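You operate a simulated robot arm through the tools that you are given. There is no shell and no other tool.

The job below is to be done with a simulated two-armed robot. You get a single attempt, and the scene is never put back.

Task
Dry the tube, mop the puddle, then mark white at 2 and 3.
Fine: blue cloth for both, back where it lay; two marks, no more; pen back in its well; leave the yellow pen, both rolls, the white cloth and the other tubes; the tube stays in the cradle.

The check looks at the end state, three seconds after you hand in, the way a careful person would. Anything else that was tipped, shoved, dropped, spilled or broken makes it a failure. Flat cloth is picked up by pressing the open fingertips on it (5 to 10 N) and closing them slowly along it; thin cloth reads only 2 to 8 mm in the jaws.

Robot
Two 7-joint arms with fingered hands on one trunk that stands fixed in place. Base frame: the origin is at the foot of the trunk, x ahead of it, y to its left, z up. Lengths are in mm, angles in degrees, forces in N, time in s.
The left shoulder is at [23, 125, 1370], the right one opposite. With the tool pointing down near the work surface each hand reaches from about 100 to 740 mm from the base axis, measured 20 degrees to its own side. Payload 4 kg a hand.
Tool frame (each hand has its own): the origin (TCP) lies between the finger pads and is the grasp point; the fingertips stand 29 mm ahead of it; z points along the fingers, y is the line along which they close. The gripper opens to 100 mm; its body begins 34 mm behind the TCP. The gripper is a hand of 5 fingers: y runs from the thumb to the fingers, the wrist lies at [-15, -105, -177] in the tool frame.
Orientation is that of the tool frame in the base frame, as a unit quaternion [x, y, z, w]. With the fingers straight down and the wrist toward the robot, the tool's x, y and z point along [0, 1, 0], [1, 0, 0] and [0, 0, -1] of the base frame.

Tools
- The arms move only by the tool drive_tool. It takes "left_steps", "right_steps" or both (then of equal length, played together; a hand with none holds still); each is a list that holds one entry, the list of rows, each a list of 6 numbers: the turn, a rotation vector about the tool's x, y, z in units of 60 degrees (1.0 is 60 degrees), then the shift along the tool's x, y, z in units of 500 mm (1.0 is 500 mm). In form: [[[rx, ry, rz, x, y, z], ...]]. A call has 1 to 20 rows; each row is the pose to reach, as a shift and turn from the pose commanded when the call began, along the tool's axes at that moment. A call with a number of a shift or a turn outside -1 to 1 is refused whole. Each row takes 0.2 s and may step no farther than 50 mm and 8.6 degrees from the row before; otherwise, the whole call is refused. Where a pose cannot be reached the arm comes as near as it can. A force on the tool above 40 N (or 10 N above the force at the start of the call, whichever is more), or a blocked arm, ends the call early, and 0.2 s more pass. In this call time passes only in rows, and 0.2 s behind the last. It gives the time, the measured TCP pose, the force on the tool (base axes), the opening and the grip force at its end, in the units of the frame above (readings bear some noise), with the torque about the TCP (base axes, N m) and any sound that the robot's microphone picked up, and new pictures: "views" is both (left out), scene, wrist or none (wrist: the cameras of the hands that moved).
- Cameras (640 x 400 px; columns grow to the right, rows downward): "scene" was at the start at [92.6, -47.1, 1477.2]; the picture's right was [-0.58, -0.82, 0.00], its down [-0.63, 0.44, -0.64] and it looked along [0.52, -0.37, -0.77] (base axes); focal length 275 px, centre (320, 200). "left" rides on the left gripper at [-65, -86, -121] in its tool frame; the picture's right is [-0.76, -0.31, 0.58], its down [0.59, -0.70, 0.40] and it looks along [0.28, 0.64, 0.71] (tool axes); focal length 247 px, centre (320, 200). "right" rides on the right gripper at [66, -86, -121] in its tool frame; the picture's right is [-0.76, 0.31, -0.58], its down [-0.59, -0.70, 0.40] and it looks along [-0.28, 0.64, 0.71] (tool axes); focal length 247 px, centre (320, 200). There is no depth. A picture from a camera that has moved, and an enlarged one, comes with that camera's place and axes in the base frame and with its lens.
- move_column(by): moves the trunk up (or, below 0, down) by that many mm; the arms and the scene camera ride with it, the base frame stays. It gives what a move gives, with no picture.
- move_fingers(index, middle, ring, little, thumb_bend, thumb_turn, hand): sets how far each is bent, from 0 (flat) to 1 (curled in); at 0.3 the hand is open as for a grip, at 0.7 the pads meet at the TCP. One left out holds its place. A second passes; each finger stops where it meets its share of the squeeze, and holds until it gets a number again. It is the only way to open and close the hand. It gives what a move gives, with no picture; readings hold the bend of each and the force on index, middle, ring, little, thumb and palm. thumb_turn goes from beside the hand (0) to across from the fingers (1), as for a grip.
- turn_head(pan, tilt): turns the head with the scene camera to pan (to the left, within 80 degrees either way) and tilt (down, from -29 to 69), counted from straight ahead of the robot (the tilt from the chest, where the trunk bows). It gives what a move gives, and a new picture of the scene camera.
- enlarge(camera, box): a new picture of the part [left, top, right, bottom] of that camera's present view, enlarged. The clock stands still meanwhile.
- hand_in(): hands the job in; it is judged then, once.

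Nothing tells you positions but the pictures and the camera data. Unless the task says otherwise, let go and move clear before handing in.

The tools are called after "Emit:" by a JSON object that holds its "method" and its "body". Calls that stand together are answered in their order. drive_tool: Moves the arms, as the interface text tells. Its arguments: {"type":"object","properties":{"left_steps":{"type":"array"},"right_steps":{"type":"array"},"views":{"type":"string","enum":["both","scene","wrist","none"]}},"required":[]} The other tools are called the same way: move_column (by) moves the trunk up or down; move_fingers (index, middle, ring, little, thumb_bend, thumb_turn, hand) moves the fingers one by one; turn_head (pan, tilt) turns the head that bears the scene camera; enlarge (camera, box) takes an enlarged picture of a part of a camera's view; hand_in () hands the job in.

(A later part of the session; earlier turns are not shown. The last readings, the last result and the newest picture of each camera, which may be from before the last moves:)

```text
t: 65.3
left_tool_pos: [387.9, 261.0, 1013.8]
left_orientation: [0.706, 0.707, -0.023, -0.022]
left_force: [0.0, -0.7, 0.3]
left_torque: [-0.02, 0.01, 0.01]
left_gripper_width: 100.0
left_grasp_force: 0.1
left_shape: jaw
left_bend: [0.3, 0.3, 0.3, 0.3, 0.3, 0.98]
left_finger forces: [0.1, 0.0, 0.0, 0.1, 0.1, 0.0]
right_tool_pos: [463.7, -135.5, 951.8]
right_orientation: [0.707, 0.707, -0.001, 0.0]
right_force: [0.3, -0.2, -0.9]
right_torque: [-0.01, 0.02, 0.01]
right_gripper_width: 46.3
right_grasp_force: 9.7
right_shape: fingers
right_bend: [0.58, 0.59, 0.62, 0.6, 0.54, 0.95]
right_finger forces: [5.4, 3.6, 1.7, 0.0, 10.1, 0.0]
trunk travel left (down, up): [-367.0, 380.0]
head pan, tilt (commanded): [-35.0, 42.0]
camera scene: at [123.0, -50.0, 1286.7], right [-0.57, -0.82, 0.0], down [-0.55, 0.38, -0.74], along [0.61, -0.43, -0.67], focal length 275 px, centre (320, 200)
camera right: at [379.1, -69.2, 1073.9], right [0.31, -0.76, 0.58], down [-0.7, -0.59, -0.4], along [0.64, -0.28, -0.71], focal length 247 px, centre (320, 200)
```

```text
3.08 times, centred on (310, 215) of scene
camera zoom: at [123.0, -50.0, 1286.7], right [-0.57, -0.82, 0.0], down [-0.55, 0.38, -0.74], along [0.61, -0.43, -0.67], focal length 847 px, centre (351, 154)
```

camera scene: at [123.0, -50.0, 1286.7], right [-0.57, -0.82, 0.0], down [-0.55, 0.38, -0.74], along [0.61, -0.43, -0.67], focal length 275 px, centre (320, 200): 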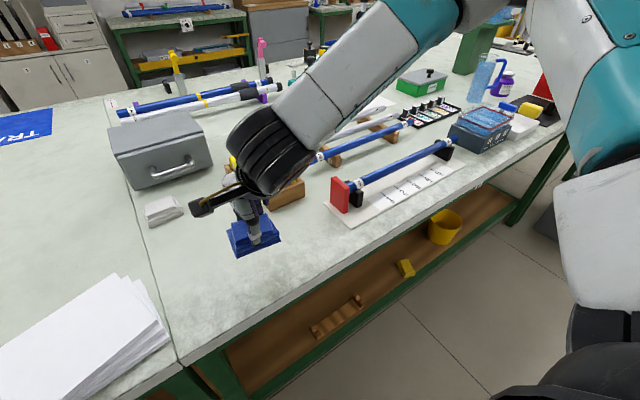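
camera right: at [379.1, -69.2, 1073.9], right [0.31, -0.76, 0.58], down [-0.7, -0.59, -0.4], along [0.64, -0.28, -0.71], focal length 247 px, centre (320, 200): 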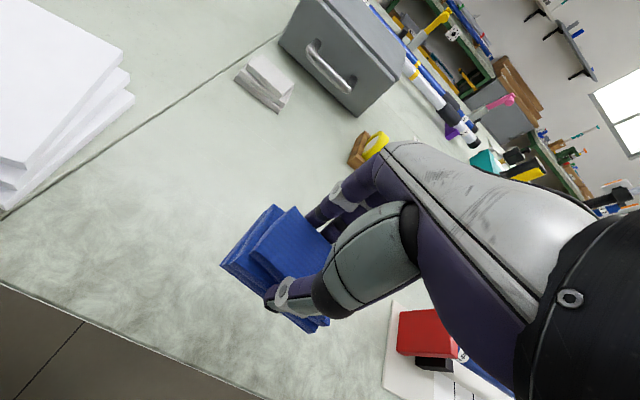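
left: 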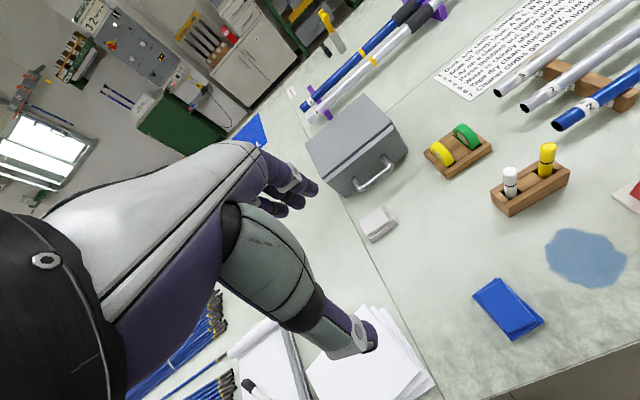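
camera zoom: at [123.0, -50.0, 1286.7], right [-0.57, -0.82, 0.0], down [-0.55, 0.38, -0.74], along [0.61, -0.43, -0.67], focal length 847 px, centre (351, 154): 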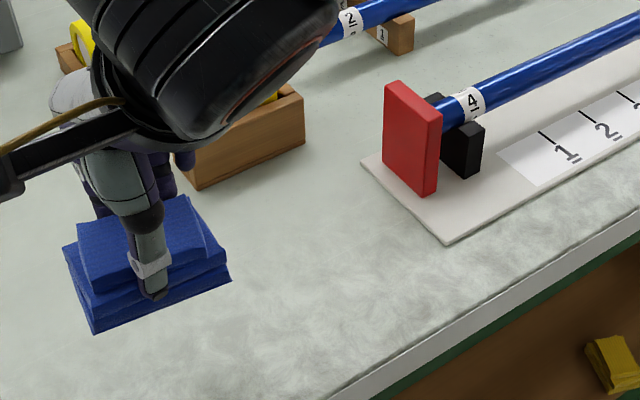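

The puddle is gone. Now I'll return the cloth to its original place, centre near (474,-120) with its long side along x. First I'll turn the hand back to that orientation.

Emit:
{"method": "drive_tool", "body": {"right_steps": [[[0, 0, -0.1275, 0.005, 0.004, 0], [0, 0, -0.255, 0.01, 0.008, 0], [0, 0, -0.3825, 0.015, 0.011, 0], [0, 0, -0.51, 0.02, 0.015, 0], [0, 0, -0.6375, 0.026, 0.018, 0], [0, 0, -0.765, 0.031, 0.022, 0]]], "views": "none"}}

Emit:
{"method": "drive_tool", "body": {"right_steps": [[[0, 0, -0.127, 0, 0, 0], [0, 0, -0.254, 0, 0, 0], [0, 0, -0.38, 0, 0, 0], [0, 0, -0.507, 0, 0, 0], [0, 0, -0.634, 0, 0, 0], [0, 0, -0.76, 0, 0, 0]]], "views": "both"}}

```text
t: 66.7
left_tool_pos: [387.6, 261.1, 1014.2]
left_orientation: [0.707, 0.707, -0.022, -0.022]
left_force: [1.4, -0.8, -0.2]
left_torque: [-0.02, 0.01, 0.01]
left_gripper_width: 99.5
left_grasp_force: 0.1
left_shape: jaw
left_bend: [0.3, 0.3, 0.3, 0.3, 0.3, 0.98]
left_finger forces: [0.0, 0.0, 0.0, 0.1, 0.0, 0.1]
right_tool_pos: [475.7, -120.1, 950.8]
right_orientation: [0.374, 0.927, 0.0, 0.0]
right_force: [-0.1, -0.8, -1.3]
right_torque: [0.0, 0.0, -0.03]
right_gripper_width: 46.4
right_grasp_force: 10.4
right_shape: fingers
right_bend: [0.58, 0.59, 0.62, 0.6, 0.54, 0.95]
right_finger forces: [5.5, 3.4, 1.6, 0.1, 10.2, 0.1]
trunk travel left (down, up): [-367.0, 380.0]
head pan, tilt (commanded): [-35.0, 42.0]
```

```text
t: 68.1
left_tool_pos: [386.8, 259.6, 1014.0]
left_orientation: [0.707, 0.706, -0.023, -0.022]
left_force: [0.6, -0.6, 0.3]
left_torque: [-0.01, 0.0, -0.03]
left_gripper_width: 99.9
left_grasp_force: 0.1
left_shape: jaw
left_bend: [0.3, 0.3, 0.3, 0.3, 0.3, 0.98]
left_finger forces: [0.0, 0.0, 0.0, 0.1, 0.1, 0.0]
right_tool_pos: [475.7, -119.6, 949.9]
right_orientation: [-0.014, 1.0, 0.001, -0.001]
right_force: [-0.4, -0.1, -0.1]
right_torque: [-0.01, 0.02, -0.01]
right_gripper_width: 46.1
right_grasp_force: 10.6
right_shape: fingers
right_bend: [0.58, 0.59, 0.62, 0.6, 0.54, 0.95]
right_finger forces: [5.4, 3.4, 1.5, 0.0, 10.0, 0.0]
trunk travel left (down, up): [-367.0, 380.0]
head pan, tilt (commanded): [-35.0, 42.0]
camera scene: at [122.6, -51.0, 1286.7], right [-0.57, -0.82, 0.0], down [-0.55, 0.38, -0.74], along [0.61, -0.43, -0.67], focal length 275 px, centre (320, 200)
camera right: at [413.6, -207.4, 1072.3], right [0.75, 0.33, 0.58], down [0.61, -0.69, -0.4], along [0.26, 0.65, -0.71], focal length 247 px, centre (320, 200)
```

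scene: 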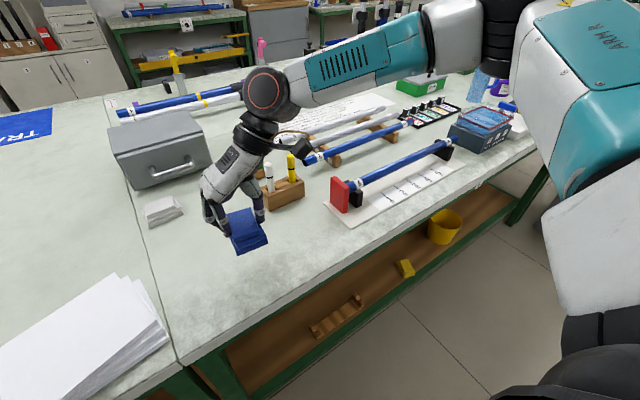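
right: 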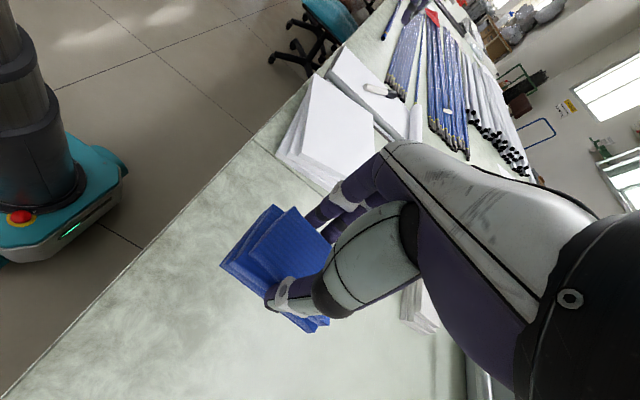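

The cloth is turned back to its original heading. I'll lower it to just above the bench and compare with my reference view before releasing.

Emit:
{"method": "drive_tool", "body": {"right_steps": [[[0, 0, 0, 0, 0, 0.06], [0, 0, 0, 0, 0, 0.12], [0, 0, 0, 0, 0, 0.16], [0, 0, 0, 0, 0, 0.188]]], "views": "scene"}}

Emit:
{"method": "enlarge", "body": {"camera": "scene", "box": [200, 200, 340, 300]}}

```text
t: 69.1
left_tool_pos: [387.9, 259.7, 1012.9]
left_orientation: [0.707, 0.706, -0.024, -0.021]
left_force: [0.7, -0.2, 0.4]
left_torque: [-0.01, 0.05, -0.02]
left_gripper_width: 99.7
left_grasp_force: 0.0
left_shape: jaw
left_bend: [0.3, 0.3, 0.3, 0.3, 0.3, 0.98]
left_finger forces: [0.1, 0.0, 0.1, 0.0, 0.0, 0.0]
right_tool_pos: [478.1, -120.9, 855.1]
right_orientation: [-0.013, 1.0, 0.001, 0.0]
right_force: [0.9, 0.9, -0.3]
right_torque: [0.0, 0.0, 0.01]
right_gripper_width: 46.0
right_grasp_force: 10.0
right_shape: fingers
right_bend: [0.58, 0.59, 0.62, 0.6, 0.54, 0.95]
right_finger forces: [5.4, 3.4, 1.5, 0.0, 10.0, 0.0]
trunk travel left (down, up): [-367.0, 380.0]
head pan, tilt (commanded): [-35.0, 42.0]
camera scene: at [123.0, -50.7, 1286.8], right [-0.57, -0.82, 0.0], down [-0.55, 0.38, -0.74], along [0.61, -0.43, -0.67], focal length 275 px, centre (320, 200)
```

scene: 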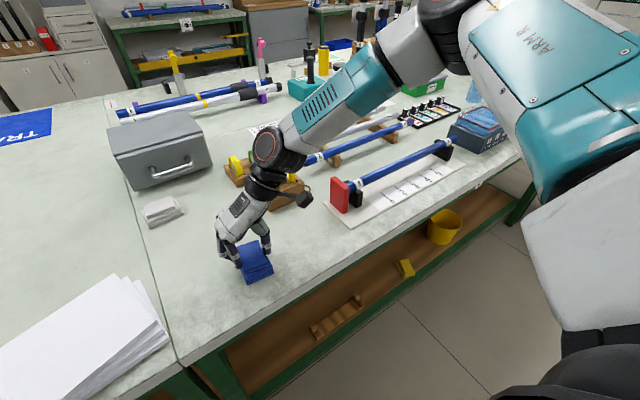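

```text
4.00 times, centred on (270, 250) of scene
camera zoom: at [123.0, -50.7, 1286.8], right [-0.57, -0.82, 0.0], down [-0.55, 0.38, -0.74], along [0.61, -0.43, -0.67], focal length 1101 px, centre (520, 0)
```

zoom: 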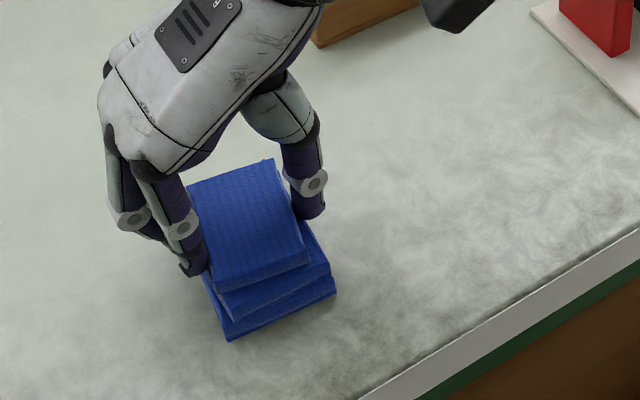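

Compared to my reference view the cloth is turned about 8° clockwise and sits about 8 mm low in y. I'll correct that while it is still just above the bench.

Emit:
{"method": "drive_tool", "body": {"right_steps": [[[0, 0, -0.071, 0.002, 0.008, -0.004], [0, 0, -0.142, 0.0036, 0.0161, -0.004]]], "views": "none"}}

Emit:
{"method": "enlarge", "body": {"camera": "scene", "box": [200, 200, 340, 300]}}

```text
t: 69.7
left_tool_pos: [388.1, 260.2, 1014.0]
left_orientation: [0.708, 0.706, -0.023, -0.022]
left_force: [-0.3, 0.1, -1.0]
left_torque: [0.0, -0.03, 0.01]
left_gripper_width: 99.7
left_grasp_force: 0.1
left_shape: jaw
left_bend: [0.3, 0.3, 0.3, 0.3, 0.3, 0.98]
left_finger forces: [0.0, 0.0, 0.0, 0.0, 0.1, 0.0]
right_tool_pos: [474.4, -112.0, 859.8]
right_orientation: [-0.086, 0.996, 0.001, 0.0]
right_force: [1.0, 0.1, -0.3]
right_torque: [0.0, 0.0, 0.0]
right_gripper_width: 46.2
right_grasp_force: 9.6
right_shape: fingers
right_bend: [0.58, 0.59, 0.62, 0.6, 0.54, 0.95]
right_finger forces: [5.4, 3.5, 1.4, 0.1, 9.9, 0.1]
trunk travel left (down, up): [-367.0, 380.0]
head pan, tilt (commanded): [-35.0, 42.0]
```

```text
4.00 times, centred on (270, 250) of scene
camera zoom: at [122.9, -50.7, 1286.8], right [-0.57, -0.82, 0.0], down [-0.55, 0.38, -0.74], along [0.61, -0.43, -0.67], focal length 1101 px, centre (520, 0)
```

zoom: 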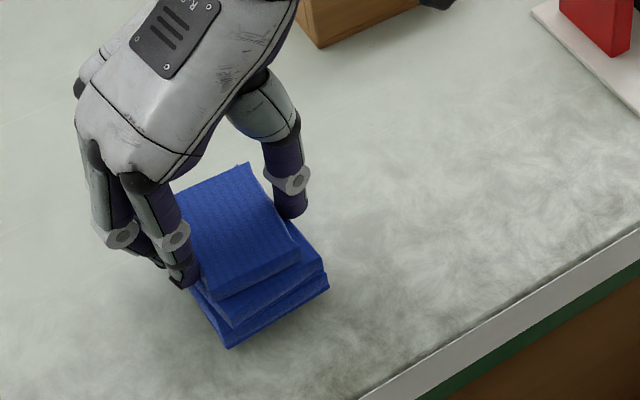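

Orientation now matches the reference. A 3 mm nudge, then I'll set it down.

Emit:
{"method": "drive_tool", "body": {"right_steps": [[[0, 0, 0, 0.003, -0.0056, 0.004], [0, 0, 0, 0.003, -0.0056, 0.01], [0, 0, 0, 0.003, -0.0056, 0.015]]], "views": "none"}}

Emit:
{"method": "enlarge", "body": {"camera": "scene", "box": [200, 200, 340, 300]}}

```text
t: 70.5
left_tool_pos: [387.9, 259.7, 1013.4]
left_orientation: [0.706, 0.707, -0.022, -0.021]
left_force: [0.2, 0.2, 0.5]
left_torque: [0.0, 0.01, -0.02]
left_gripper_width: 99.7
left_grasp_force: 0.1
left_shape: jaw
left_bend: [0.3, 0.3, 0.3, 0.3, 0.3, 0.98]
left_finger forces: [0.0, 0.0, 0.0, 0.0, 0.0, 0.0]
right_tool_pos: [472.7, -115.7, 852.9]
right_orientation: [-0.087, 0.996, 0.001, -0.001]
right_force: [-0.4, -1.4, 6.0]
right_torque: [-0.06, 0.05, -0.02]
right_gripper_width: 45.9
right_grasp_force: 11.7
right_shape: fingers
right_bend: [0.58, 0.59, 0.62, 0.6, 0.54, 0.95]
right_finger forces: [6.3, 3.9, 1.8, 0.1, 11.9, 0.0]
trunk travel left (down, up): [-367.0, 380.0]
head pan, tilt (commanded): [-35.0, 42.0]
```

```text
4.00 times, centred on (270, 250) of scene
camera zoom: at [122.2, -50.5, 1287.0], right [-0.57, -0.82, 0.0], down [-0.55, 0.38, -0.74], along [0.61, -0.43, -0.67], focal length 1101 px, centre (520, 0)
```

zoom: 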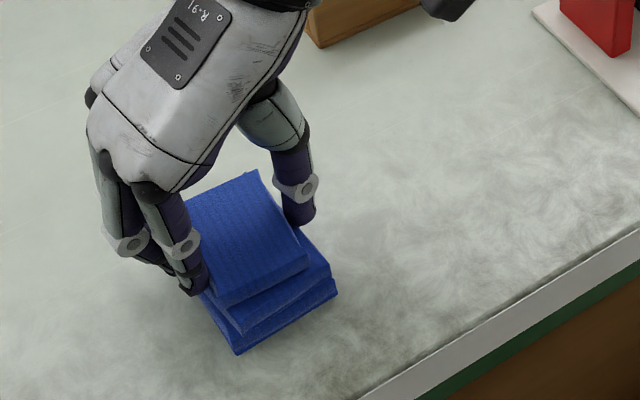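

The position matches the reference within a few millimetres. I'll release gently and lift straight up.

Emit:
{"method": "move_fingers", "body": {"hand": "right", "index": 0.5, "middle": 0.5, "ring": 0.5, "little": 0.5, "thumb_bend": 0.48}}

Emit:
{"method": "move_fingers", "body": {"hand": "right", "index": 0.3, "middle": 0.3, "ring": 0.3, "little": 0.3, "thumb_bend": 0.3}}

Emit:
{"method": "drive_tool", "body": {"right_steps": [[[0, 0, 0, 0, 0, -0.03], [0, 0, 0, 0, 0, -0.08], [0, 0, 0, 0, 0, -0.16], [0, 0, 0, 0, 0, -0.24], [0, 0, 0, 0, 0, -0.3]]], "views": "both"}}

Emit:
{"method": "enlarge", "body": {"camera": "scene", "box": [200, 200, 340, 300]}}

```text
t: 71.5
left_tool_pos: [387.9, 259.6, 1014.4]
left_orientation: [0.707, 0.707, -0.023, -0.021]
left_force: [-0.1, 0.1, -0.1]
left_torque: [0.01, 0.01, 0.03]
left_gripper_width: 99.9
left_grasp_force: 0.0
left_shape: jaw
left_bend: [0.3, 0.3, 0.3, 0.3, 0.3, 0.98]
left_finger forces: [0.0, 0.1, 0.1, 0.0, 0.0, 0.0]
right_tool_pos: [473.4, -115.0, 851.9]
right_orientation: [-0.087, 0.996, 0.001, 0.0]
right_force: [-0.2, -0.1, -0.3]
right_torque: [-0.01, 0.02, -0.04]
right_gripper_width: 53.0
right_grasp_force: 0.3
right_shape: fingers
right_bend: [0.5, 0.5, 0.5, 0.5, 0.48, 0.97]
right_finger forces: [0.0, 0.0, 0.0, 0.0, 0.1, 0.1]
trunk travel left (down, up): [-367.0, 380.0]
head pan, tilt (commanded): [-35.0, 42.0]
```

```text
t: 72.5
left_tool_pos: [387.5, 260.5, 1012.7]
left_orientation: [0.706, 0.707, -0.022, -0.022]
left_force: [-0.9, -0.9, 0.8]
left_torque: [-0.01, 0.0, 0.0]
left_gripper_width: 99.6
left_grasp_force: 0.1
left_shape: jaw
left_bend: [0.3, 0.3, 0.3, 0.3, 0.3, 0.98]
left_finger forces: [0.0, 0.1, 0.0, 0.0, 0.0, 0.0]
right_tool_pos: [472.7, -114.9, 851.0]
right_orientation: [-0.088, 0.996, 0.0, 0.0]
right_force: [0.2, -0.1, 0.6]
right_torque: [0.01, -0.01, 0.0]
right_gripper_width: 98.4
right_grasp_force: 0.1
right_shape: fingers
right_bend: [0.3, 0.3, 0.3, 0.3, 0.3, 0.98]
right_finger forces: [0.1, 0.0, 0.0, 0.0, 0.0, 0.0]
trunk travel left (down, up): [-367.0, 380.0]
head pan, tilt (commanded): [-35.0, 42.0]
```

```text
t: 73.7
left_tool_pos: [387.9, 260.2, 1015.2]
left_orientation: [0.707, 0.706, -0.023, -0.022]
left_force: [-0.3, -0.6, 0.4]
left_torque: [0.03, -0.01, 0.0]
left_gripper_width: 99.9
left_grasp_force: 0.1
left_shape: jaw
left_bend: [0.3, 0.3, 0.3, 0.3, 0.3, 0.98]
left_finger forces: [0.0, 0.0, 0.0, 0.0, 0.0, 0.1]
right_tool_pos: [472.8, -115.8, 1001.3]
right_orientation: [-0.087, 0.996, 0.0, -0.001]
right_force: [-0.6, 0.3, -0.3]
right_torque: [0.02, -0.02, 0.01]
right_gripper_width: 98.6
right_grasp_force: 0.1
right_shape: fingers
right_bend: [0.3, 0.3, 0.3, 0.3, 0.3, 0.98]
right_finger forces: [0.0, 0.0, 0.0, 0.0, 0.0, 0.1]
trunk travel left (down, up): [-367.0, 380.0]
head pan, tilt (commanded): [-35.0, 42.0]
camera scene: at [122.5, -50.7, 1286.8], right [-0.57, -0.82, 0.0], down [-0.55, 0.38, -0.74], along [0.61, -0.43, -0.67], focal length 275 px, centre (320, 200)
camera right: at [423.3, -211.3, 1124.9], right [0.69, 0.43, 0.58], down [0.7, -0.59, -0.4], along [0.17, 0.68, -0.71], focal length 247 px, centre (320, 200)
```

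scene: 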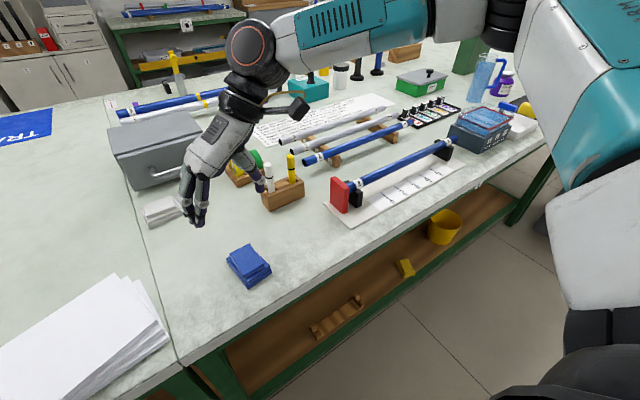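
right: 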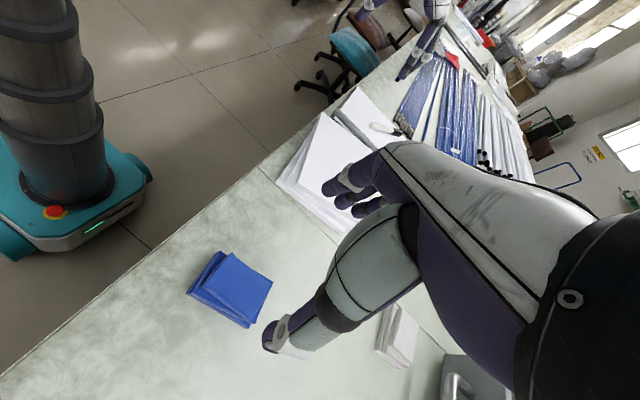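

```text
4.00 times, centred on (270, 250) of scene
camera zoom: at [122.5, -50.7, 1286.8], right [-0.57, -0.82, 0.0], down [-0.55, 0.38, -0.74], along [0.61, -0.43, -0.67], focal length 1101 px, centre (520, 0)
```

zoom: 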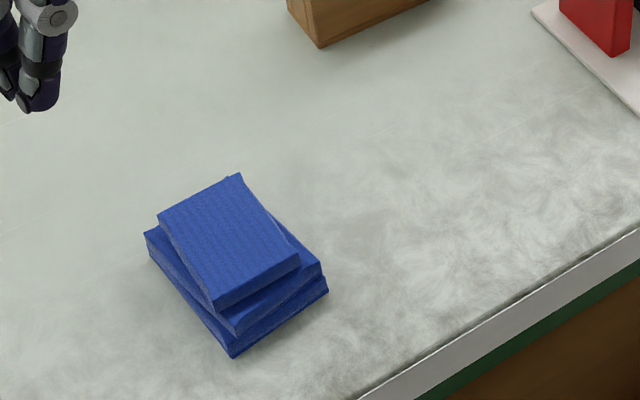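

The cloth lies back within a few millimetres of its original spot. Next is the white pen: I'll turn the hand square (closing along x) and move high over the block.

Emit:
{"method": "drive_tool", "body": {"right_steps": [[[0, 0, 0.122, 0, 0, -0.005], [0, 0, 0.243, 0, 0, -0.01], [0, 0, 0.365, 0, 0, -0.015], [0, 0, 0.486, 0, 0, -0.02], [0, 0, 0.608, 0, 0, -0.02], [0, 0, 0.729, 0, 0, -0.02], [0, 0, 0.85, 0, 0, -0.02]]], "views": "none"}}

Emit:
{"method": "drive_tool", "body": {"right_steps": [[[0, 0, 0.117, 0, 0, 0], [0, 0, 0.233, 0, 0, 0], [0, 0, 0.35, 0, 0, 0], [0, 0, 0.466, 0, 0, 0], [0, 0, 0.582, 0, 0, 0], [0, 0, 0.7, 0, 0, 0], [0, 0, 0.815, 0, 0, 0]]], "views": "none"}}

```text
t: 75.3
left_tool_pos: [386.9, 260.9, 1015.1]
left_orientation: [0.707, 0.706, -0.023, -0.022]
left_force: [-0.1, 0.1, 0.4]
left_torque: [0.0, 0.02, -0.02]
left_gripper_width: 99.8
left_grasp_force: 0.0
left_shape: jaw
left_bend: [0.3, 0.3, 0.3, 0.3, 0.3, 0.98]
left_finger forces: [0.1, 0.0, 0.1, 0.0, 0.1, 0.0]
right_tool_pos: [472.1, -115.0, 1011.6]
right_orientation: [0.351, 0.936, 0.0, 0.0]
right_force: [0.6, -0.7, -0.4]
right_torque: [-0.01, 0.0, 0.04]
right_gripper_width: 98.4
right_grasp_force: 0.1
right_shape: fingers
right_bend: [0.3, 0.3, 0.3, 0.3, 0.3, 0.98]
right_finger forces: [0.1, 0.1, 0.0, 0.0, 0.0, 0.1]
trunk travel left (down, up): [-367.0, 380.0]
head pan, tilt (commanded): [-35.0, 42.0]
```

```text
t: 76.9
left_tool_pos: [388.3, 260.8, 1013.9]
left_orientation: [0.707, 0.707, -0.023, -0.021]
left_force: [0.8, -1.2, -0.2]
left_torque: [-0.01, 0.0, -0.04]
left_gripper_width: 99.8
left_grasp_force: 0.0
left_shape: jaw
left_bend: [0.3, 0.3, 0.3, 0.3, 0.3, 0.98]
left_finger forces: [0.0, 0.0, 0.1, 0.0, 0.0, 0.0]
right_tool_pos: [471.9, -115.5, 1012.0]
right_orientation: [0.707, 0.707, 0.001, 0.0]
right_force: [0.7, -0.9, 0.3]
right_torque: [0.02, 0.02, -0.01]
right_gripper_width: 98.5
right_grasp_force: 0.1
right_shape: fingers
right_bend: [0.3, 0.3, 0.3, 0.3, 0.3, 0.98]
right_finger forces: [0.0, 0.1, 0.0, 0.0, 0.0, 0.0]
trunk travel left (down, up): [-367.0, 380.0]
head pan, tilt (commanded): [-35.0, 42.0]
```

Emit:
{"method": "drive_tool", "body": {"right_steps": [[[0, 0, 0, -0.06, 0.054, 0], [0, 0, 0, -0.12, 0.108, 0], [0, 0, 0, -0.18, 0.162, 0], [0, 0, 0, -0.24, 0.216, 0]]], "views": "both"}}

Emit:
{"method": "enlarge", "body": {"camera": "right", "box": [180, 130, 420, 350]}}

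Emit:
{"method": "enlarge", "body": {"camera": "scene", "box": [220, 110, 340, 220]}}

```text
t: 77.9
left_tool_pos: [387.5, 260.3, 1013.9]
left_orientation: [0.707, 0.707, -0.023, -0.022]
left_force: [0.4, -1.2, 0.7]
left_torque: [-0.03, 0.03, -0.02]
left_gripper_width: 100.0
left_grasp_force: 0.0
left_shape: jaw
left_bend: [0.3, 0.3, 0.3, 0.3, 0.3, 0.98]
left_finger forces: [0.1, 0.0, 0.0, 0.1, 0.1, 0.0]
right_tool_pos: [582.4, -236.2, 1009.7]
right_orientation: [0.707, 0.708, 0.0, -0.001]
right_force: [0.4, -1.1, -0.4]
right_torque: [0.0, -0.02, -0.01]
right_gripper_width: 98.8
right_grasp_force: 0.2
right_shape: fingers
right_bend: [0.3, 0.3, 0.3, 0.3, 0.3, 0.98]
right_finger forces: [0.0, 0.1, 0.0, 0.0, 0.1, 0.1]
trunk travel left (down, up): [-367.0, 380.0]
head pan, tilt (commanded): [-35.0, 42.0]
camera scene: at [123.1, -51.2, 1286.7], right [-0.57, -0.82, 0.0], down [-0.55, 0.38, -0.74], along [0.61, -0.43, -0.67], focal length 275 px, centre (320, 200)
camera right: at [496.8, -171.0, 1132.0], right [0.31, -0.76, 0.58], down [-0.7, -0.59, -0.4], along [0.64, -0.28, -0.71], focal length 247 px, centre (320, 200)
```

scene: 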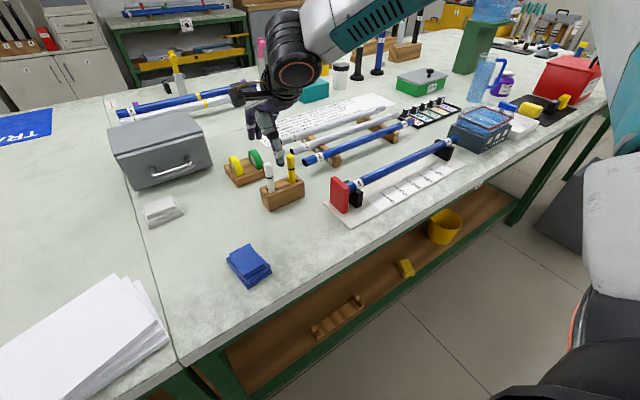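
right: 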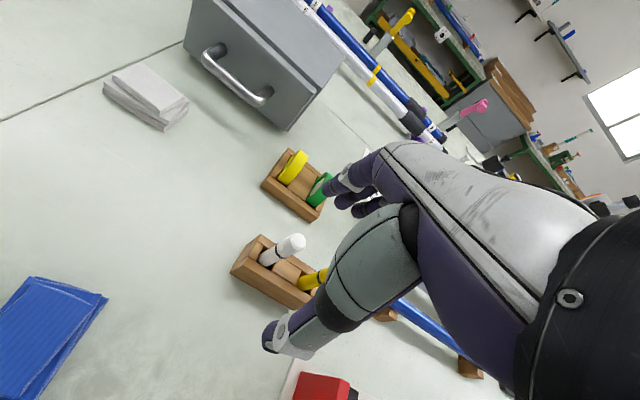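

```text
1.82 times, centred on (300, 240) of right
camera zoom: at [496.8, -171.0, 1132.0], right [0.31, -0.76, 0.58], down [-0.7, -0.59, -0.4], along [0.64, -0.28, -0.71], focal length 449 px, centre (356, 127)
```

zoom: 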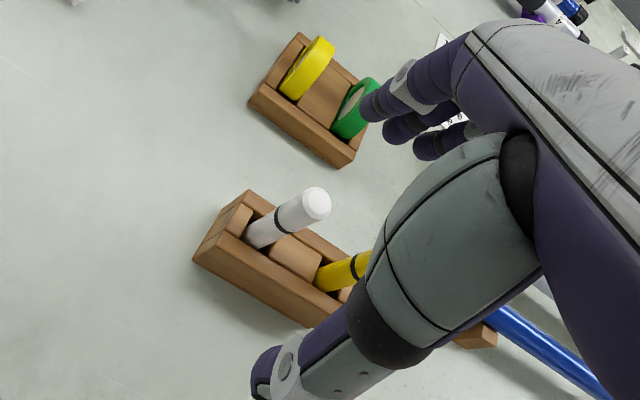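

```text
3.64 times, centred on (280, 165) of scene
camera zoom: at [123.1, -51.2, 1286.7], right [-0.57, -0.82, 0.0], down [-0.55, 0.38, -0.74], along [0.61, -0.43, -0.67], focal length 1001 px, centre (466, 327)
```

zoom: 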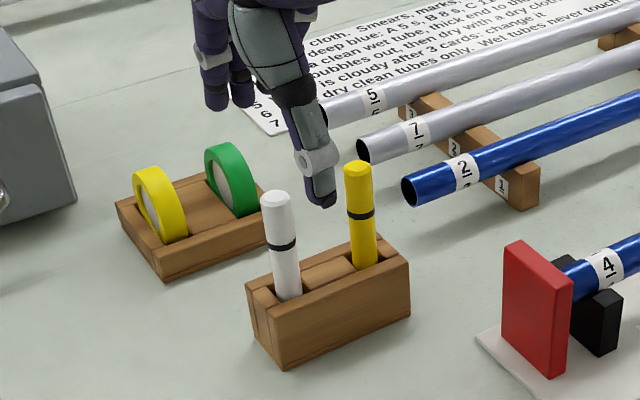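

White pen top is near (619,-249,927). I'll go above it with the pen between thumb and fingers, then come down partway and check clearances to the yellow pen.

Emit:
{"method": "drive_tool", "body": {"right_steps": [[[0, 0, 0, -0.016, 0.037, 0], [0, 0, 0, -0.032, 0.075, 0], [0, 0, 0, -0.032, 0.075, 0.04], [0, 0, 0, -0.032, 0.075, 0.08], [0, 0, 0, -0.032, 0.075, 0.12]]], "views": "both"}}

Emit:
{"method": "enlarge", "body": {"camera": "right", "box": [200, 150, 440, 350]}}

Emit:
{"method": "enlarge", "body": {"camera": "scene", "box": [220, 110, 340, 220]}}

```text
t: 79.1
left_tool_pos: [386.5, 260.0, 1014.4]
left_orientation: [0.707, 0.707, -0.022, -0.021]
left_force: [-0.1, 0.2, -0.1]
left_torque: [0.01, 0.02, -0.02]
left_gripper_width: 99.8
left_grasp_force: 0.1
left_shape: jaw
left_bend: [0.3, 0.3, 0.3, 0.3, 0.3, 0.98]
left_finger forces: [0.0, 0.0, 0.0, 0.0, 0.0, 0.0]
right_tool_pos: [619.8, -251.6, 950.0]
right_orientation: [0.707, 0.708, 0.001, -0.001]
right_force: [-0.7, 0.0, -0.2]
right_torque: [-0.03, 0.02, -0.02]
right_gripper_width: 98.2
right_grasp_force: 0.1
right_shape: fingers
right_bend: [0.3, 0.3, 0.3, 0.3, 0.3, 0.98]
right_finger forces: [0.0, 0.1, 0.0, 0.2, 0.1, 0.1]
trunk travel left (down, up): [-367.0, 380.0]
head pan, tilt (commanded): [-35.0, 42.0]
camera scene: at [123.0, -50.9, 1286.7], right [-0.57, -0.82, 0.0], down [-0.55, 0.38, -0.74], along [0.61, -0.43, -0.67], focal length 275 px, centre (320, 200)
camera right: at [534.0, -184.7, 1071.9], right [0.31, -0.76, 0.58], down [-0.7, -0.59, -0.4], along [0.64, -0.28, -0.71], focal length 247 px, centre (320, 200)
```

scene: 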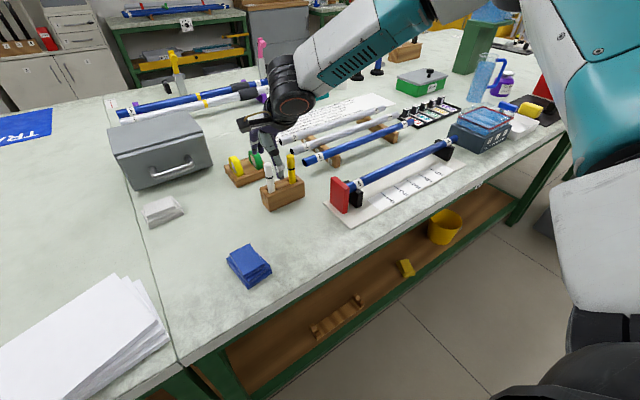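
right: 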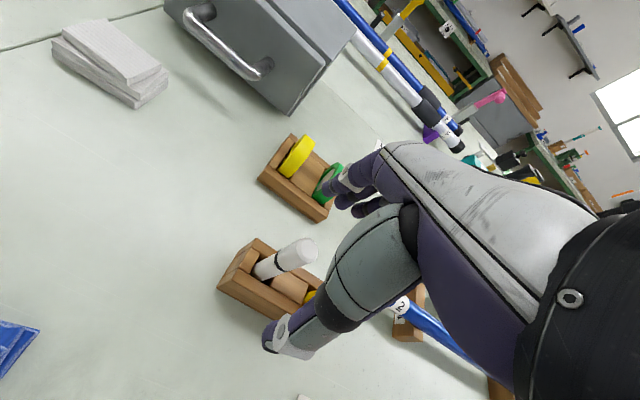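

```text
2.00 times, centred on (320, 250) of right
camera zoom: at [534.0, -184.7, 1071.9], right [0.31, -0.76, 0.58], down [-0.7, -0.59, -0.4], along [0.64, -0.28, -0.71], focal length 494 px, centre (320, 100)
```

zoom: 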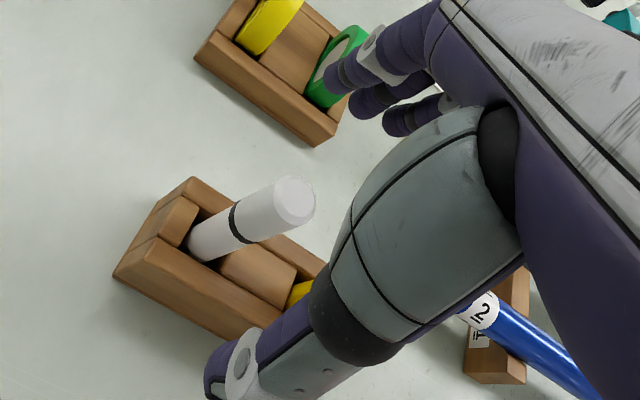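

```text
3.64 times, centred on (280, 165) of scene
camera zoom: at [123.0, -50.9, 1286.7], right [-0.57, -0.82, 0.0], down [-0.55, 0.38, -0.74], along [0.61, -0.43, -0.67], focal length 1001 px, centre (466, 327)
```

zoom: 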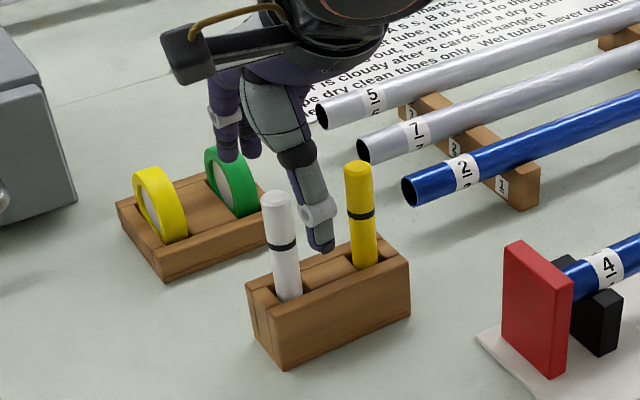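

Clearances look fine: the thumb is on the near side of the white pen and the fingers beyond it, away from the rolls. I'll descend to grip height.

Emit:
{"method": "drive_tool", "body": {"right_steps": [[[0, 0, 0, 0, 0, 0.03], [0, 0, 0, 0, 0, 0.06], [0, 0, 0, 0, 0, 0.084]]], "views": "both"}}

Emit:
{"method": "enlarge", "body": {"camera": "right", "box": [200, 150, 440, 350]}}

Emit:
{"method": "enlarge", "body": {"camera": "scene", "box": [220, 110, 340, 220]}}

```text
t: 79.9
left_tool_pos: [387.9, 261.0, 1013.5]
left_orientation: [0.707, 0.707, -0.023, -0.022]
left_force: [-0.4, 1.4, 0.4]
left_torque: [-0.01, 0.01, 0.0]
left_gripper_width: 99.8
left_grasp_force: 0.0
left_shape: jaw
left_bend: [0.3, 0.3, 0.3, 0.3, 0.3, 0.98]
left_finger forces: [0.0, 0.0, 0.1, 0.1, 0.0, 0.0]
right_tool_pos: [621.5, -252.2, 907.8]
right_orientation: [0.706, 0.708, 0.0, -0.001]
right_force: [-0.3, 0.0, 0.1]
right_torque: [-0.01, 0.01, 0.02]
right_gripper_width: 98.6
right_grasp_force: 0.1
right_shape: fingers
right_bend: [0.3, 0.3, 0.3, 0.3, 0.3, 0.98]
right_finger forces: [0.1, 0.0, 0.1, 0.0, 0.0, 0.1]
trunk travel left (down, up): [-367.0, 380.0]
head pan, tilt (commanded): [-35.0, 42.0]
camera scene: at [124.3, -50.7, 1286.6], right [-0.57, -0.82, 0.0], down [-0.55, 0.38, -0.74], along [0.61, -0.43, -0.67], focal length 275 px, centre (320, 200)
camera right: at [536.1, -185.5, 1030.8], right [0.31, -0.76, 0.58], down [-0.7, -0.59, -0.4], along [0.64, -0.28, -0.71], focal length 247 px, centre (320, 200)
```

scene: 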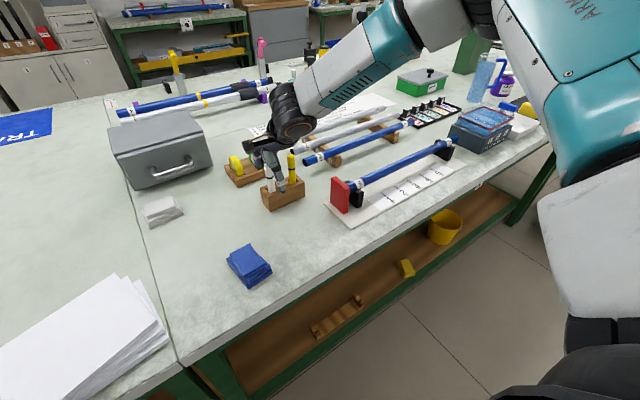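
right: 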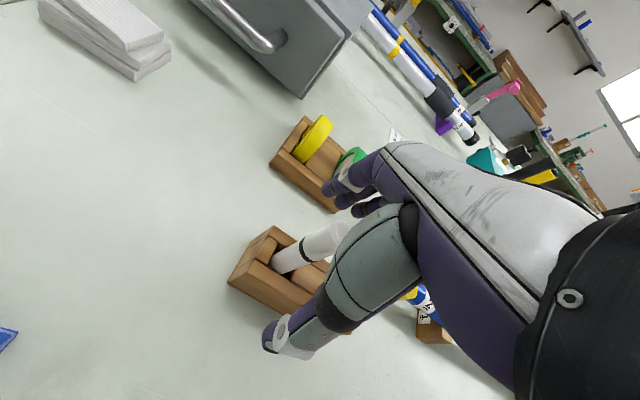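

```text
2.00 times, centred on (320, 250) of right
camera zoom: at [536.1, -185.5, 1030.8], right [0.31, -0.76, 0.58], down [-0.7, -0.59, -0.4], along [0.64, -0.28, -0.71], focal length 494 px, centre (320, 100)
```

zoom: 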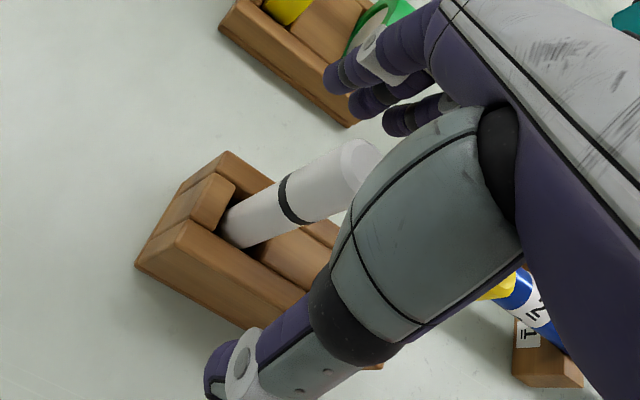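

```text
3.64 times, centred on (280, 165) of scene
camera zoom: at [124.3, -50.7, 1286.6], right [-0.57, -0.82, 0.0], down [-0.55, 0.38, -0.74], along [0.61, -0.43, -0.67], focal length 1001 px, centre (466, 327)
```

zoom: 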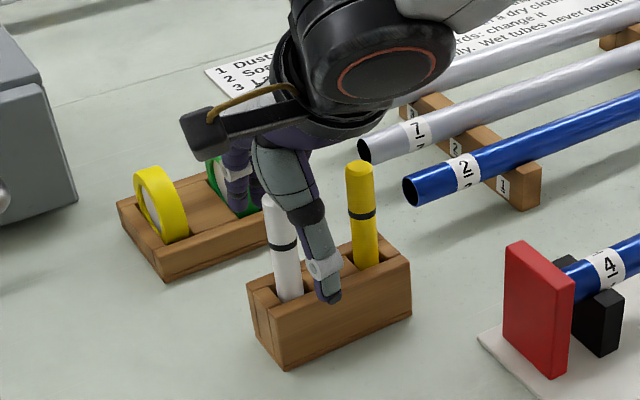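

The pen is nearly centred between thumb and fingers. I'll close thumb, index and middle gradually, keeping ring and little open away from the yellow pen.

Emit:
{"method": "move_fingers", "body": {"hand": "right", "index": 0.54, "middle": 0.54, "thumb_bend": 0.54}}

Emit:
{"method": "move_fingers", "body": {"hand": "right", "index": 0.6, "middle": 0.6, "thumb_bend": 0.6}}

Emit:
{"method": "enlarge", "body": {"camera": "right", "box": [200, 150, 440, 350]}}

Emit:
{"method": "enlarge", "body": {"camera": "scene", "box": [220, 110, 340, 220]}}

```text
t: 80.9
left_tool_pos: [387.2, 260.5, 1014.1]
left_orientation: [0.707, 0.706, -0.023, -0.022]
left_force: [-0.3, -0.2, 0.4]
left_torque: [0.03, 0.01, -0.02]
left_gripper_width: 99.7
left_grasp_force: 0.1
left_shape: jaw
left_bend: [0.3, 0.3, 0.3, 0.3, 0.3, 0.98]
left_finger forces: [0.1, 0.1, 0.0, 0.0, 0.1, 0.0]
right_tool_pos: [619.6, -252.6, 909.7]
right_orientation: [0.708, 0.707, 0.0, -0.001]
right_force: [0.2, 0.6, 0.7]
right_torque: [-0.02, 0.02, -0.03]
right_gripper_width: 40.7
right_grasp_force: 0.0
right_shape: fingers
right_bend: [0.54, 0.54, 0.3, 0.3, 0.54, 0.98]
right_finger forces: [0.1, 0.1, 0.1, 0.0, 0.0, 0.0]
trunk travel left (down, up): [-367.0, 380.0]
head pan, tilt (commanded): [-35.0, 42.0]
```

```text
t: 81.9
left_tool_pos: [388.7, 260.8, 1014.7]
left_orientation: [0.707, 0.707, -0.023, -0.022]
left_force: [-0.6, -0.3, -0.1]
left_torque: [0.01, 0.0, -0.04]
left_gripper_width: 99.8
left_grasp_force: 0.0
left_shape: jaw
left_bend: [0.3, 0.3, 0.3, 0.3, 0.3, 0.98]
left_finger forces: [0.0, 0.1, 0.0, 0.1, 0.1, 0.1]
right_tool_pos: [619.8, -251.6, 909.3]
right_orientation: [0.708, 0.706, 0.0, -0.001]
right_force: [0.2, -0.1, 0.3]
right_torque: [-0.02, 0.03, 0.02]
right_gripper_width: 26.1
right_grasp_force: 0.0
right_shape: fingers
right_bend: [0.6, 0.6, 0.3, 0.3, 0.6, 0.98]
right_finger forces: [0.0, 0.0, 0.0, 0.0, 0.1, 0.0]
trunk travel left (down, up): [-367.0, 380.0]
head pan, tilt (commanded): [-35.0, 42.0]
```

```text
2.00 times, centred on (320, 250) of right
camera zoom: at [534.7, -185.8, 1031.4], right [0.31, -0.76, 0.58], down [-0.7, -0.59, -0.4], along [0.64, -0.28, -0.71], focal length 494 px, centre (320, 100)
```

zoom: 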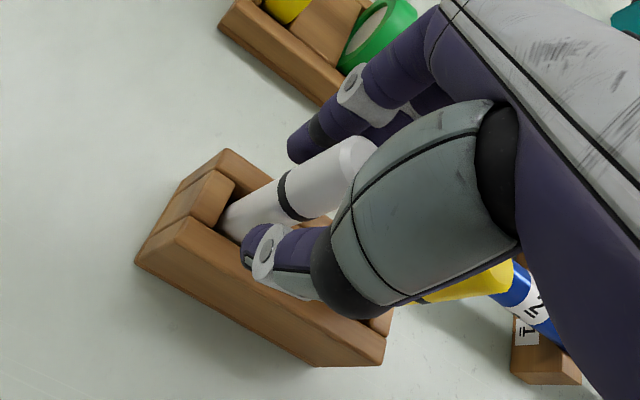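

```text
3.64 times, centred on (280, 165) of scene
camera zoom: at [122.7, -50.8, 1286.8], right [-0.57, -0.82, 0.0], down [-0.55, 0.38, -0.74], along [0.61, -0.43, -0.67], focal length 1001 px, centre (466, 327)
```

zoom: 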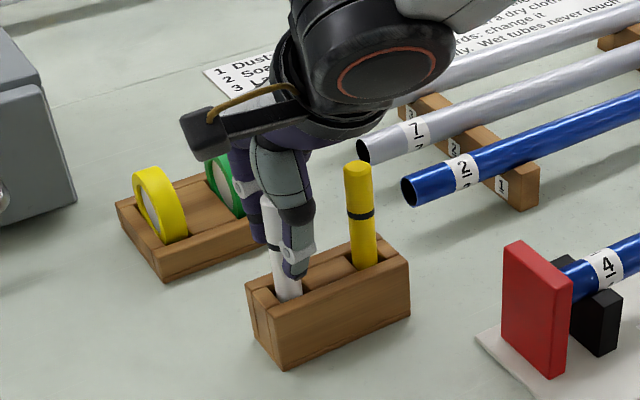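

Emit:
{"method": "move_fingers", "body": {"hand": "right", "index": 0.63, "middle": 0.63, "thumb_bend": 0.63}}

Emit:
{"method": "move_fingers", "body": {"hand": "right", "index": 0.66, "middle": 0.66, "thumb_bend": 0.66}}

Emit:
{"method": "enlarge", "body": {"camera": "right", "box": [200, 150, 440, 350]}}

Emit:
{"method": "enlarge", "body": {"camera": "scene", "box": [220, 110, 340, 220]}}

```text
t: 82.9
left_tool_pos: [387.1, 259.5, 1014.0]
left_orientation: [0.707, 0.706, -0.023, -0.022]
left_force: [0.5, 0.1, 0.1]
left_torque: [-0.02, 0.0, 0.02]
left_gripper_width: 99.8
left_grasp_force: 0.2
left_shape: jaw
left_bend: [0.3, 0.3, 0.3, 0.3, 0.3, 0.98]
left_finger forces: [0.0, 0.1, 0.1, 0.0, 0.0, 0.0]
right_tool_pos: [620.8, -252.4, 909.3]
right_orientation: [0.707, 0.707, 0.001, -0.001]
right_force: [0.1, 0.9, 0.1]
right_torque: [0.02, -0.02, 0.0]
right_gripper_width: 18.7
right_grasp_force: 0.1
right_shape: fingers
right_bend: [0.63, 0.63, 0.3, 0.3, 0.63, 0.98]
right_finger forces: [0.1, 0.0, 0.0, 0.1, 0.0, 0.1]
trunk travel left (down, up): [-367.0, 380.0]
head pan, tilt (commanded): [-35.0, 42.0]
```

```text
t: 83.9
left_tool_pos: [387.7, 260.8, 1013.9]
left_orientation: [0.707, 0.707, -0.022, -0.022]
left_force: [0.7, -0.8, -0.6]
left_torque: [0.02, 0.02, 0.03]
left_gripper_width: 99.9
left_grasp_force: 0.1
left_shape: jaw
left_bend: [0.3, 0.3, 0.3, 0.3, 0.3, 0.98]
left_finger forces: [0.0, 0.0, 0.0, 0.0, 0.0, 0.0]
right_tool_pos: [620.8, -252.4, 909.3]
right_orientation: [0.707, 0.707, 0.0, 0.0]
right_force: [-0.1, -0.2, -0.1]
right_torque: [0.03, 0.05, -0.01]
right_gripper_width: 14.3
right_grasp_force: 1.3
right_shape: fingers
right_bend: [0.65, 0.66, 0.3, 0.3, 0.65, 0.98]
right_finger forces: [0.8, 0.1, 0.1, 0.1, 0.9, 0.0]
trunk travel left (down, up): [-367.0, 380.0]
head pan, tilt (commanded): [-35.0, 42.0]
```

```text
2.00 times, centred on (320, 250) of right
camera zoom: at [534.7, -186.0, 1031.3], right [0.31, -0.76, 0.58], down [-0.7, -0.59, -0.4], along [0.64, -0.28, -0.71], focal length 494 px, centre (320, 100)
```

zoom: 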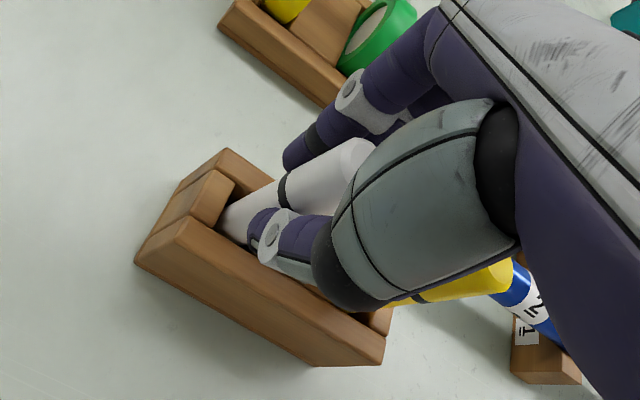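

```text
3.64 times, centred on (280, 165) of scene
camera zoom: at [122.9, -50.8, 1286.8], right [-0.57, -0.82, 0.0], down [-0.55, 0.38, -0.74], along [0.61, -0.43, -0.67], focal length 1001 px, centre (466, 327)
```

zoom: 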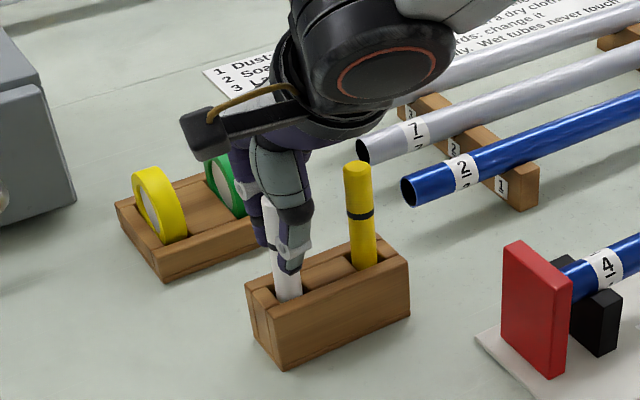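

Index and thumb now touch the pen (about 15 mm across). I'll tighten, with the middle finger closing further for a third support.

Emit:
{"method": "move_fingers", "body": {"hand": "right", "index": 0.7, "middle": 0.7, "thumb_bend": 0.7}}

Emit:
{"method": "enlarge", "body": {"camera": "right", "box": [200, 150, 440, 350]}}

Emit:
{"method": "enlarge", "body": {"camera": "scene", "box": [240, 140, 320, 220]}}

```text
t: 84.9
left_tool_pos: [387.0, 260.4, 1014.2]
left_orientation: [0.707, 0.706, -0.023, -0.021]
left_force: [0.1, 0.3, 0.0]
left_torque: [0.02, -0.01, 0.01]
left_gripper_width: 99.8
left_grasp_force: 0.0
left_shape: jaw
left_bend: [0.3, 0.3, 0.3, 0.3, 0.3, 0.98]
left_finger forces: [0.1, 0.0, 0.0, 0.1, 0.0, 0.1]
right_tool_pos: [619.4, -251.5, 909.0]
right_orientation: [0.706, 0.708, 0.001, -0.001]
right_force: [-1.3, -0.6, -0.2]
right_torque: [0.03, 0.01, 0.01]
right_gripper_width: 12.1
right_grasp_force: 3.3
right_shape: fingers
right_bend: [0.66, 0.69, 0.3, 0.3, 0.67, 0.97]
right_finger forces: [3.3, 0.3, 0.1, 0.0, 3.6, 0.0]
trunk travel left (down, up): [-367.0, 380.0]
head pan, tilt (commanded): [-35.0, 42.0]
```

```text
2.00 times, centred on (320, 250) of right
camera zoom: at [534.7, -185.6, 1031.4], right [0.31, -0.76, 0.58], down [-0.7, -0.59, -0.4], along [0.64, -0.28, -0.71], focal length 494 px, centre (320, 100)
```

zoom: 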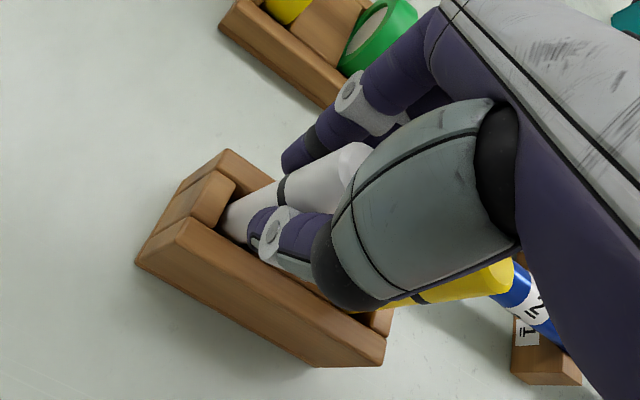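

```text
5.00 times, centred on (280, 180) of scene
camera zoom: at [122.7, -50.8, 1286.8], right [-0.57, -0.82, 0.0], down [-0.55, 0.38, -0.74], along [0.61, -0.43, -0.67], focal length 1376 px, centre (520, 300)
```

zoom: 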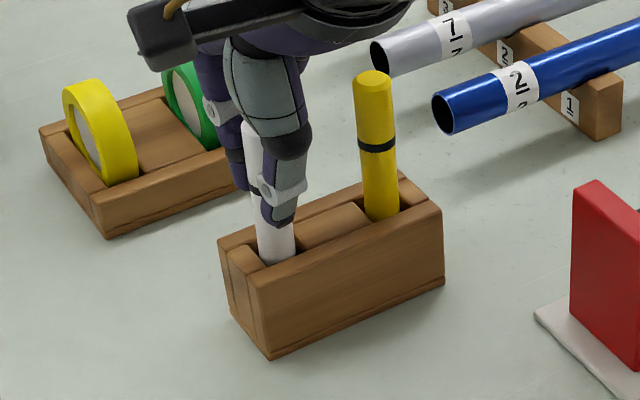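

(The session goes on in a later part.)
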